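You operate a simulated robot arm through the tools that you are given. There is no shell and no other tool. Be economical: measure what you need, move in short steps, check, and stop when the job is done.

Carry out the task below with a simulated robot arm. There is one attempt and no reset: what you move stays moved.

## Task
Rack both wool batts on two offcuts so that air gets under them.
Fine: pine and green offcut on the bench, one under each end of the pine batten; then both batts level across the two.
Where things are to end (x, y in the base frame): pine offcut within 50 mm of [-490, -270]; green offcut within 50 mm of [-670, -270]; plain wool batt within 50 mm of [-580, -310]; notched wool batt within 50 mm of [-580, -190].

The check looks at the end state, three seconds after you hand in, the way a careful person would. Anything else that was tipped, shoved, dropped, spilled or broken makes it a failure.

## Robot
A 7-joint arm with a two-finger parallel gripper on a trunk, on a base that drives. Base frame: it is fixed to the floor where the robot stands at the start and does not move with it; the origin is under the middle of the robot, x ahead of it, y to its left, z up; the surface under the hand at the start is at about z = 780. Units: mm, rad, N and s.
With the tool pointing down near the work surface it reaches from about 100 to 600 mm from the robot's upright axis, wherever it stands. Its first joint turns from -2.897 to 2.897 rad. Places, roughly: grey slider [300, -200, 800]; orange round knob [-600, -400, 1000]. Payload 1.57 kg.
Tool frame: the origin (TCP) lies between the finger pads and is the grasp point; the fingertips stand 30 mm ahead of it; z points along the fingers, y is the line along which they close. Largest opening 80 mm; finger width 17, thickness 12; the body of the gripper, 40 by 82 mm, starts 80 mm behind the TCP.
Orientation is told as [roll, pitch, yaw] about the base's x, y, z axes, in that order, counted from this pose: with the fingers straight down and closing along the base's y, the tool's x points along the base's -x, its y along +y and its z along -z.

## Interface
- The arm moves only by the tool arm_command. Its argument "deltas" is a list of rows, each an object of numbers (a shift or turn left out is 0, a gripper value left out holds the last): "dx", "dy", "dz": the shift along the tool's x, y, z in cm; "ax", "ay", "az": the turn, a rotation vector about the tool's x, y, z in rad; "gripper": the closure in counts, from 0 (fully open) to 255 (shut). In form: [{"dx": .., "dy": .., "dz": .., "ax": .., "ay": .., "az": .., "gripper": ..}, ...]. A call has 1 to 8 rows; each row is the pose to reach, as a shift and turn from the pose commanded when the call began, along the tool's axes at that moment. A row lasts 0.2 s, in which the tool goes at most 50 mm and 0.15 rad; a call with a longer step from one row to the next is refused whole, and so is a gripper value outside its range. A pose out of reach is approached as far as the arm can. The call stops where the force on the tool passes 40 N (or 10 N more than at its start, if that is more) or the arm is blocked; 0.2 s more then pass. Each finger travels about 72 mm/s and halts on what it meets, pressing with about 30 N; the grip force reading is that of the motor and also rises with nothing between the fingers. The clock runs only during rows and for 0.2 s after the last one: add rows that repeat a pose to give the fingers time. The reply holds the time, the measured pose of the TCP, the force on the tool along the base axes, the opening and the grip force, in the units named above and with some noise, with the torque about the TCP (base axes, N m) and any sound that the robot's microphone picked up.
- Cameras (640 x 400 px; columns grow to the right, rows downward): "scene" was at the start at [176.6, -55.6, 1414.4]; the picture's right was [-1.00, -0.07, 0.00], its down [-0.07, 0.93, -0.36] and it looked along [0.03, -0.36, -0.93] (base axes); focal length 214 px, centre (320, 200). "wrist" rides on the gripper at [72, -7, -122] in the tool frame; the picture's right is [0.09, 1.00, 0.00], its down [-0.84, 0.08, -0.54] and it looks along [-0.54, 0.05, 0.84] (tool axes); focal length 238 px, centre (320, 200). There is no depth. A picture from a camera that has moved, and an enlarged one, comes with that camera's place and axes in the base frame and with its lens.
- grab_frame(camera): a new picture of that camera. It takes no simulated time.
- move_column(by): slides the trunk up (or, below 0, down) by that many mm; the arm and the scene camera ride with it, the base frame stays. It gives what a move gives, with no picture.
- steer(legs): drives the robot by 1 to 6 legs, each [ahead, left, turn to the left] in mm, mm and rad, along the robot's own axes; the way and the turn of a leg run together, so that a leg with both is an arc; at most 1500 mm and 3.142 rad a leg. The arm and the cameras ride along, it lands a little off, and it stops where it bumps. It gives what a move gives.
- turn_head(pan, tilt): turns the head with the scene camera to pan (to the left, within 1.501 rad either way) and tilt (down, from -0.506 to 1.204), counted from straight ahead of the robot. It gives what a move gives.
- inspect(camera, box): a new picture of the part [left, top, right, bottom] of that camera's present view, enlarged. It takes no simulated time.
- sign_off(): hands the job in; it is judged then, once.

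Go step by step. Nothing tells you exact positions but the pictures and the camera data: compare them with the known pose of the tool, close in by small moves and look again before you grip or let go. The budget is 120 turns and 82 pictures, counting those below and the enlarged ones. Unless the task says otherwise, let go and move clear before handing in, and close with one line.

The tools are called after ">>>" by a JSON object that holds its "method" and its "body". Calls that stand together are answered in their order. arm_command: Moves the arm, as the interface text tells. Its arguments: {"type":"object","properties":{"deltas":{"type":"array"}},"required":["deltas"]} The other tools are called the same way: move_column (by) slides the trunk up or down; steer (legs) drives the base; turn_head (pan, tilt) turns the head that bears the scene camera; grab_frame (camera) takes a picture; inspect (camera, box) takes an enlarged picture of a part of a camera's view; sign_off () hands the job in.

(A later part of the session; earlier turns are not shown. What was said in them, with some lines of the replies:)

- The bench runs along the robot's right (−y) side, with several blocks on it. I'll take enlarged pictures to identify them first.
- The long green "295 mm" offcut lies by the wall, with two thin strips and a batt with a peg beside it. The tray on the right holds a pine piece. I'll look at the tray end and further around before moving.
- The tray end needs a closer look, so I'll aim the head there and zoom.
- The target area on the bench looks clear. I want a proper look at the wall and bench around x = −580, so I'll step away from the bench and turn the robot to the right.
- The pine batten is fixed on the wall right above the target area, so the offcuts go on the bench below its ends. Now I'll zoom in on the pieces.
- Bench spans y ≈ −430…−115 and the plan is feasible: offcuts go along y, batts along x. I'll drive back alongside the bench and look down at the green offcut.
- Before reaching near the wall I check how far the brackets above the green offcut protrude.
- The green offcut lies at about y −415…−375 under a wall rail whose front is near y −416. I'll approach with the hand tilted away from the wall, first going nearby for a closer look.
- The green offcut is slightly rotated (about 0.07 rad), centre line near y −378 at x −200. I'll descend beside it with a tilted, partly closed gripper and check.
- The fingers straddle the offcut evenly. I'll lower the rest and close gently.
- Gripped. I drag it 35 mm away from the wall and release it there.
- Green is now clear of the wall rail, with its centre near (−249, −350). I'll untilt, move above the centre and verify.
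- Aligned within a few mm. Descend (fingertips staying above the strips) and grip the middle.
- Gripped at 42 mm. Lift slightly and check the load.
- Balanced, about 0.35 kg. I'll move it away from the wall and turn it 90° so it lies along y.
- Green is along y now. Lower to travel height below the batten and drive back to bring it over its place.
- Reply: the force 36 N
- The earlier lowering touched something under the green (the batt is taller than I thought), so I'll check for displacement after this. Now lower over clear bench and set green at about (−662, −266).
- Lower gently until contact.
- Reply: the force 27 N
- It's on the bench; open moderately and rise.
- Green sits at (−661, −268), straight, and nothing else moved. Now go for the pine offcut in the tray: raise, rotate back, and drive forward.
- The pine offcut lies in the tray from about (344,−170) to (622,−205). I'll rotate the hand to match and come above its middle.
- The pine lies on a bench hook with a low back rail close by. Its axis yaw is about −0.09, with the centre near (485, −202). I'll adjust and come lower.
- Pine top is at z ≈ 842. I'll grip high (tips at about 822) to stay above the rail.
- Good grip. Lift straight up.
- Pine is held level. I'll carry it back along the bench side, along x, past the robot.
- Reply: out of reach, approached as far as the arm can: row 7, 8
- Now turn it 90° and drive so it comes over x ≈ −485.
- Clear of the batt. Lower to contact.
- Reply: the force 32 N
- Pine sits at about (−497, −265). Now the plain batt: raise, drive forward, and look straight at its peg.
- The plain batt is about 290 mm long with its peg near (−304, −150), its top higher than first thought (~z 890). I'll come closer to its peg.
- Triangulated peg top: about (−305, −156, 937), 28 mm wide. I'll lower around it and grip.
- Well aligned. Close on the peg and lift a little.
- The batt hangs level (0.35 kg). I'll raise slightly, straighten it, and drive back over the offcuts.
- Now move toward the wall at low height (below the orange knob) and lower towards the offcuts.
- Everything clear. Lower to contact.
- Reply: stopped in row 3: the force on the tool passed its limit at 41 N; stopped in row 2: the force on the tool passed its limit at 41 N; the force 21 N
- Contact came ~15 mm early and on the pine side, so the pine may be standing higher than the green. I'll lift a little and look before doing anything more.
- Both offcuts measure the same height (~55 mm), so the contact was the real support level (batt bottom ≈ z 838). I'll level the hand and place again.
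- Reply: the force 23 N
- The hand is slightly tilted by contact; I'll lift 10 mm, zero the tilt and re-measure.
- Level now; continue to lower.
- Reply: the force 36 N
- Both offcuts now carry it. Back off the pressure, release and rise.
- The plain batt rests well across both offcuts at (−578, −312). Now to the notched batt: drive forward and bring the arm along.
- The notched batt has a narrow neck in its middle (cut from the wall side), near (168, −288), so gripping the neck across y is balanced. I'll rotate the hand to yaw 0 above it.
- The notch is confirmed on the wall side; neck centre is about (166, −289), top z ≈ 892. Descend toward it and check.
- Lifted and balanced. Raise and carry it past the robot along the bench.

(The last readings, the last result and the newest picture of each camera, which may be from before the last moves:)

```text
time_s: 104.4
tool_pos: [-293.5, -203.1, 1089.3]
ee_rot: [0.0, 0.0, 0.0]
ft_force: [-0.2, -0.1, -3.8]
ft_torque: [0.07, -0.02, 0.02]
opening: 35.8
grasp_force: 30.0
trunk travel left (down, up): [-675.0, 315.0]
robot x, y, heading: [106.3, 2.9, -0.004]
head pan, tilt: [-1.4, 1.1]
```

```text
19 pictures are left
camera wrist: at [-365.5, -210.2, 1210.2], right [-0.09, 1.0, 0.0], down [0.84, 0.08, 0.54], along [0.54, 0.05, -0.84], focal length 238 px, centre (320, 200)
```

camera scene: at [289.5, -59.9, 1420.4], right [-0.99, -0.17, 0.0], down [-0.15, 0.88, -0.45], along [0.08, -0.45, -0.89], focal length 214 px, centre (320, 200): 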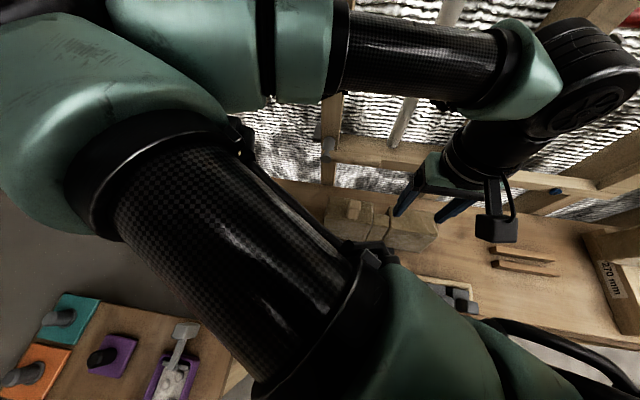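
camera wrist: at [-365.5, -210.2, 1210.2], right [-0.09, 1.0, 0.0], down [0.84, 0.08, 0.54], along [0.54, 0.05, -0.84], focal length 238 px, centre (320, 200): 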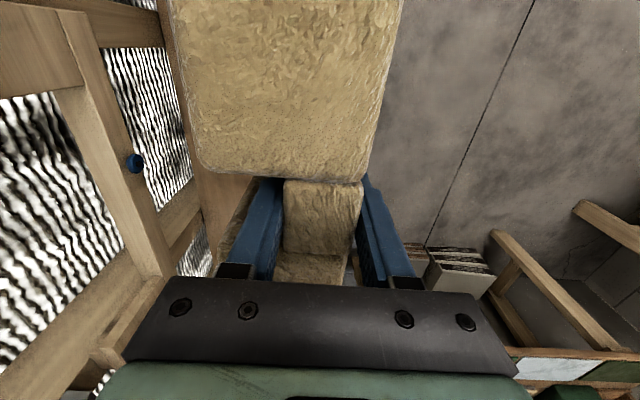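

>>> {"method": "steer", "body": {"legs": [[-284, 0, 0]]}}

>>> {"method": "arm_command", "body": {"deltas": [{"dy": 1.5, "dz": 1}, {"dy": 3, "dz": 3}, {"dy": 3, "dz": 7}, {"dy": 3, "dz": 11}]}}

>>> {"method": "grab_frame", "body": {"camera": "wrist"}}

>>> {"method": "turn_head", "body": {"pan": -1.5, "tilt": 0.9}}

>>> {"method": "grab_frame", "body": {"camera": "scene"}}

```text
time_s: 106.3
tool_pos: [-576.5, -203.0, 1088.5]
ee_rot: [-0.001, 0.001, -0.001]
ft_force: [-0.3, -0.3, -2.3]
ft_torque: [0.07, 0.01, 0.0]
opening: 36.0
grasp_force: 29.8
trunk travel left (down, up): [-675.0, 315.0]
robot x, y, heading: [-173.0, 5.4, -0.003]
head pan, tilt: [-1.4, 1.1]
```

```text
time_s: 107.3
tool_pos: [-577.8, -174.4, 979.5]
ee_rot: [-0.001, 0.001, 0.001]
ft_force: [-0.6, 0.0, -2.9]
ft_torque: [0.04, -0.01, -0.03]
opening: 35.8
grasp_force: 30.0
trunk travel left (down, up): [-675.0, 315.0]
robot x, y, heading: [-174.6, -0.8, -0.004]
head pan, tilt: [-1.4, 1.1]
```

```text
18 pictures are left
camera wrist: at [-649.9, -181.8, 1100.7], right [-0.09, 1.0, 0.0], down [0.84, 0.08, 0.54], along [0.54, 0.05, -0.84], focal length 238 px, centre (320, 200)
```

wrist: 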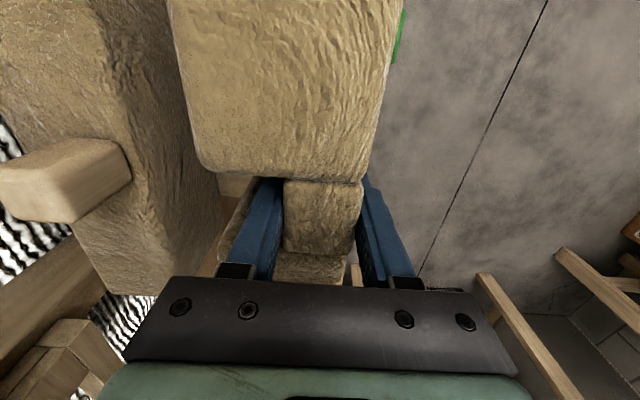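

```text
time_s: 108.1
tool_pos: [-577.0, -175.6, 979.8]
ee_rot: [0.0, 0.002, -0.001]
ft_force: [0.0, -0.1, -2.4]
ft_torque: [0.05, -0.02, 0.01]
opening: 35.4
grasp_force: 29.7
trunk travel left (down, up): [-675.0, 315.0]
robot x, y, heading: [-177.4, 1.5, -0.003]
head pan, tilt: [-1.499, 0.901]
```

```text
17 pictures are left
camera scene: at [0.5, -71.7, 1434.2], right [-1.0, -0.07, 0.0], down [-0.05, 0.78, -0.62], along [0.04, -0.62, -0.78], focal length 214 px, centre (320, 200)
```

scene: 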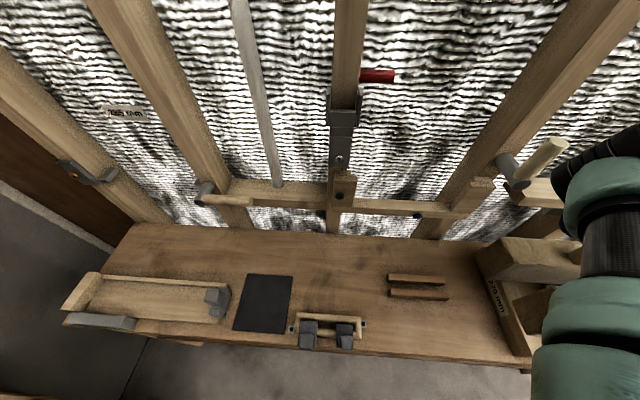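

Clear gap to the plain batt. Lower slowly onto the offcuts.

>>> {"method": "arm_command", "body": {"deltas": [{"dz": 1.5}, {"dz": 3}, {"dz": 4}]}}

>>> {"method": "arm_command", "body": {"deltas": [{"dz": 0.2}, {"dz": 0.4}, {"dz": 0.6}]}}

>>> {"method": "arm_command", "body": {"deltas": [{"dz": 0.15}, {"dz": 0.3}]}}

```text
time_s: 108.9
tool_pos: [-576.3, -173.0, 939.3]
ee_rot: [0.0, 0.0, 0.0]
ft_force: [0.1, -0.4, -3.0]
ft_torque: [0.04, -0.02, 0.0]
opening: 35.7
grasp_force: 30.0
trunk travel left (down, up): [-675.0, 315.0]
robot x, y, heading: [-175.6, 7.0, -0.005]
head pan, tilt: [-1.499, 0.901]
```

```text
time_s: 109.7
tool_pos: [-576.3, -172.7, 933.5]
ee_rot: [-0.001, 0.001, 0.0]
ft_force: [-0.2, 0.0, -3.8]
ft_torque: [0.06, 0.01, -0.01]
opening: 36.0
grasp_force: 30.2
trunk travel left (down, up): [-675.0, 315.0]
robot x, y, heading: [-177.3, 3.1, -0.0]
head pan, tilt: [-1.499, 0.901]
```

```text
time_s: 110.3
tool_pos: [-576.1, -173.7, 930.3]
ee_rot: [0.0, -0.001, -0.001]
ft_force: [1.2, -0.9, -3.4]
ft_torque: [0.02, 0.0, -0.02]
opening: 35.8
grasp_force: 29.7
trunk travel left (down, up): [-675.0, 315.0]
robot x, y, heading: [-178.3, 0.3, -0.005]
head pan, tilt: [-1.499, 0.901]
```

>>> {"method": "arm_command", "body": {"deltas": [{"dz": 0.15}, {"dz": 0.3}, {"dz": 0.4}]}}

>>> {"method": "arm_command", "body": {"deltas": [{"dz": 0.1}, {"dz": 0.2}]}}

```text
time_s: 111.1
tool_pos: [-575.8, -174.1, 926.6]
ee_rot: [-0.003, 0.0, 0.001]
ft_force: [0.1, 0.7, -1.3]
ft_torque: [0.08, -0.15, 0.02]
opening: 35.9
grasp_force: 29.6
trunk travel left (down, up): [-675.0, 315.0]
robot x, y, heading: [-174.2, 0.8, -0.006]
head pan, tilt: [-1.499, 0.901]
```

```text
time_s: 111.7
tool_pos: [-576.1, -173.2, 927.1]
ee_rot: [0.0, 0.002, 0.0]
ft_force: [0.0, -2.1, 17.2]
ft_torque: [0.28, -1.22, -0.08]
opening: 35.9
grasp_force: 29.9
trunk travel left (down, up): [-675.0, 315.0]
robot x, y, heading: [-178.1, 3.4, -0.004]
head pan, tilt: [-1.499, 0.901]
```

>>> {"method": "arm_command", "body": {"deltas": [{"dz": 0.1}, {"dz": 0.15}]}}

>>> {"method": "arm_command", "body": {"deltas": [{"dz": -0.2}, {"dz": -0.2, "gripper": 100}, {"dz": -0.2, "gripper": 60}, {"dz": -0.2, "gripper": 60}, {"dz": -3}, {"dz": -7}, {"dz": -11}, {"dz": -15}]}}

>>> {"method": "grab_frame", "body": {"camera": "wrist"}}

```text
time_s: 112.3
tool_pos: [-576.3, -173.1, 926.3]
ee_rot: [-0.004, 0.005, 0.0]
ft_force: [0.0, -3.7, 32.0]
ft_torque: [0.32, -0.86, -0.13]
opening: 35.8
grasp_force: 30.3
trunk travel left (down, up): [-675.0, 315.0]
robot x, y, heading: [-177.2, 4.3, -0.003]
head pan, tilt: [-1.499, 0.901]
```

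```text
time_s: 114.1
tool_pos: [-575.4, -175.6, 1073.0]
ee_rot: [-0.001, -0.001, 0.001]
ft_force: [0.6, 0.2, -0.4]
ft_torque: [0.01, -0.01, 0.01]
opening: 61.0
grasp_force: 0.0
trunk travel left (down, up): [-675.0, 315.0]
robot x, y, heading: [-175.0, 1.7, -0.001]
head pan, tilt: [-1.499, 0.901]
```

```text
16 pictures are left
camera wrist: at [-647.3, -180.7, 1194.1], right [-0.09, 1.0, 0.0], down [0.84, 0.08, 0.54], along [0.54, 0.05, -0.84], focal length 238 px, centre (320, 200)
```

wrist: 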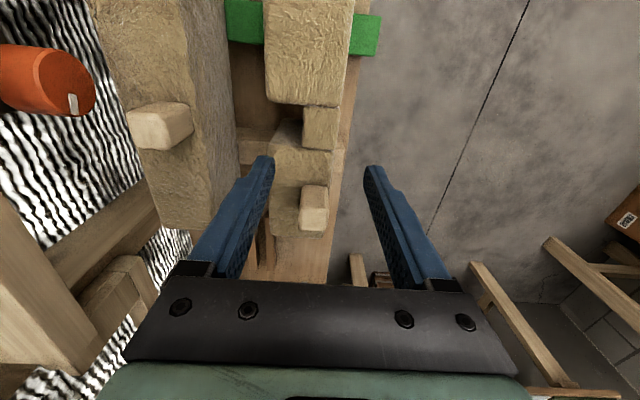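

Both batts are on the offcuts. I'll raise, step away and view the result from the side.

>>> {"method": "arm_command", "body": {"deltas": [{"dz": -4}, {"dz": -8}, {"dz": -12}]}}

>>> {"method": "steer", "body": {"legs": [[0, 150, 0], [0, 0, -0.9]]}}

>>> {"method": "turn_head", "body": {"pan": -1.2, "tilt": 0.8}}

>>> {"method": "grab_frame", "body": {"camera": "scene"}}

```text
time_s: 114.9
tool_pos: [-576.6, -174.1, 1193.8]
ee_rot: [0.0, 0.0, 0.001]
ft_force: [0.2, 0.4, -0.7]
ft_torque: [0.0, 0.01, -0.01]
opening: 61.2
grasp_force: 0.0
trunk travel left (down, up): [-675.0, 315.0]
robot x, y, heading: [-176.4, 7.4, -0.002]
head pan, tilt: [-1.499, 0.901]
```

```text
time_s: 118.6
tool_pos: [-566.2, 358.8, 1192.7]
ee_rot: [0.001, -0.001, -0.895]
ft_force: [-0.4, -0.4, 0.0]
ft_torque: [0.05, 0.02, 0.03]
opening: 61.1
grasp_force: 0.1
trunk travel left (down, up): [-675.0, 315.0]
robot x, y, heading: [-176.4, 156.7, -0.902]
head pan, tilt: [-1.499, 0.901]
```

```text
time_s: 119.4
tool_pos: [-565.0, 357.5, 1195.1]
ee_rot: [0.001, 0.0, -0.893]
ft_force: [-0.1, -0.2, 0.2]
ft_torque: [0.02, 0.03, -0.01]
opening: 61.1
grasp_force: 0.1
trunk travel left (down, up): [-675.0, 315.0]
robot x, y, heading: [-179.3, 157.8, -0.901]
head pan, tilt: [-1.201, 0.799]
```

```text
15 pictures are left
camera scene: at [-108.7, -46.1, 1442.1], right [-0.86, 0.5, 0.0], down [0.36, 0.62, -0.7], along [-0.35, -0.6, -0.72], focal length 214 px, centre (320, 200)
```

scene: 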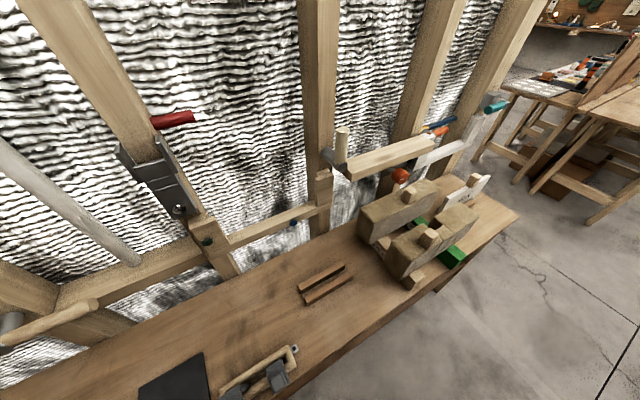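

>>> {"method": "inspect", "body": {"camera": "scene", "box": [330, 140, 530, 300]}}

```text
2.50 times, centred on (430, 220) of scene
camera zoom: at [-108.7, -46.1, 1442.1], right [-0.86, 0.5, 0.0], down [0.36, 0.62, -0.7], along [-0.35, -0.6, -0.72], focal length 536 px, centre (45, 150)
```

zoom: 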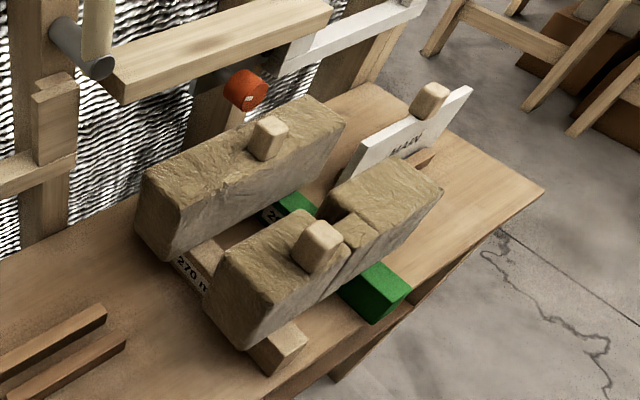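

Both batts lie level across the pine and green offcuts under the batten, with a gap between them. The strips, the MAIN board, the knob and the other things on the bench stand untouched, and the hand is clear, so I'm handing in.

>>> {"method": "sign_off", "body": {}}

```text
The job is handed in.
```

Both wool batts are racked level across the pine and green offcuts under the pine batten, all four within their 50 mm limits by my measurements, and the job is handed in.
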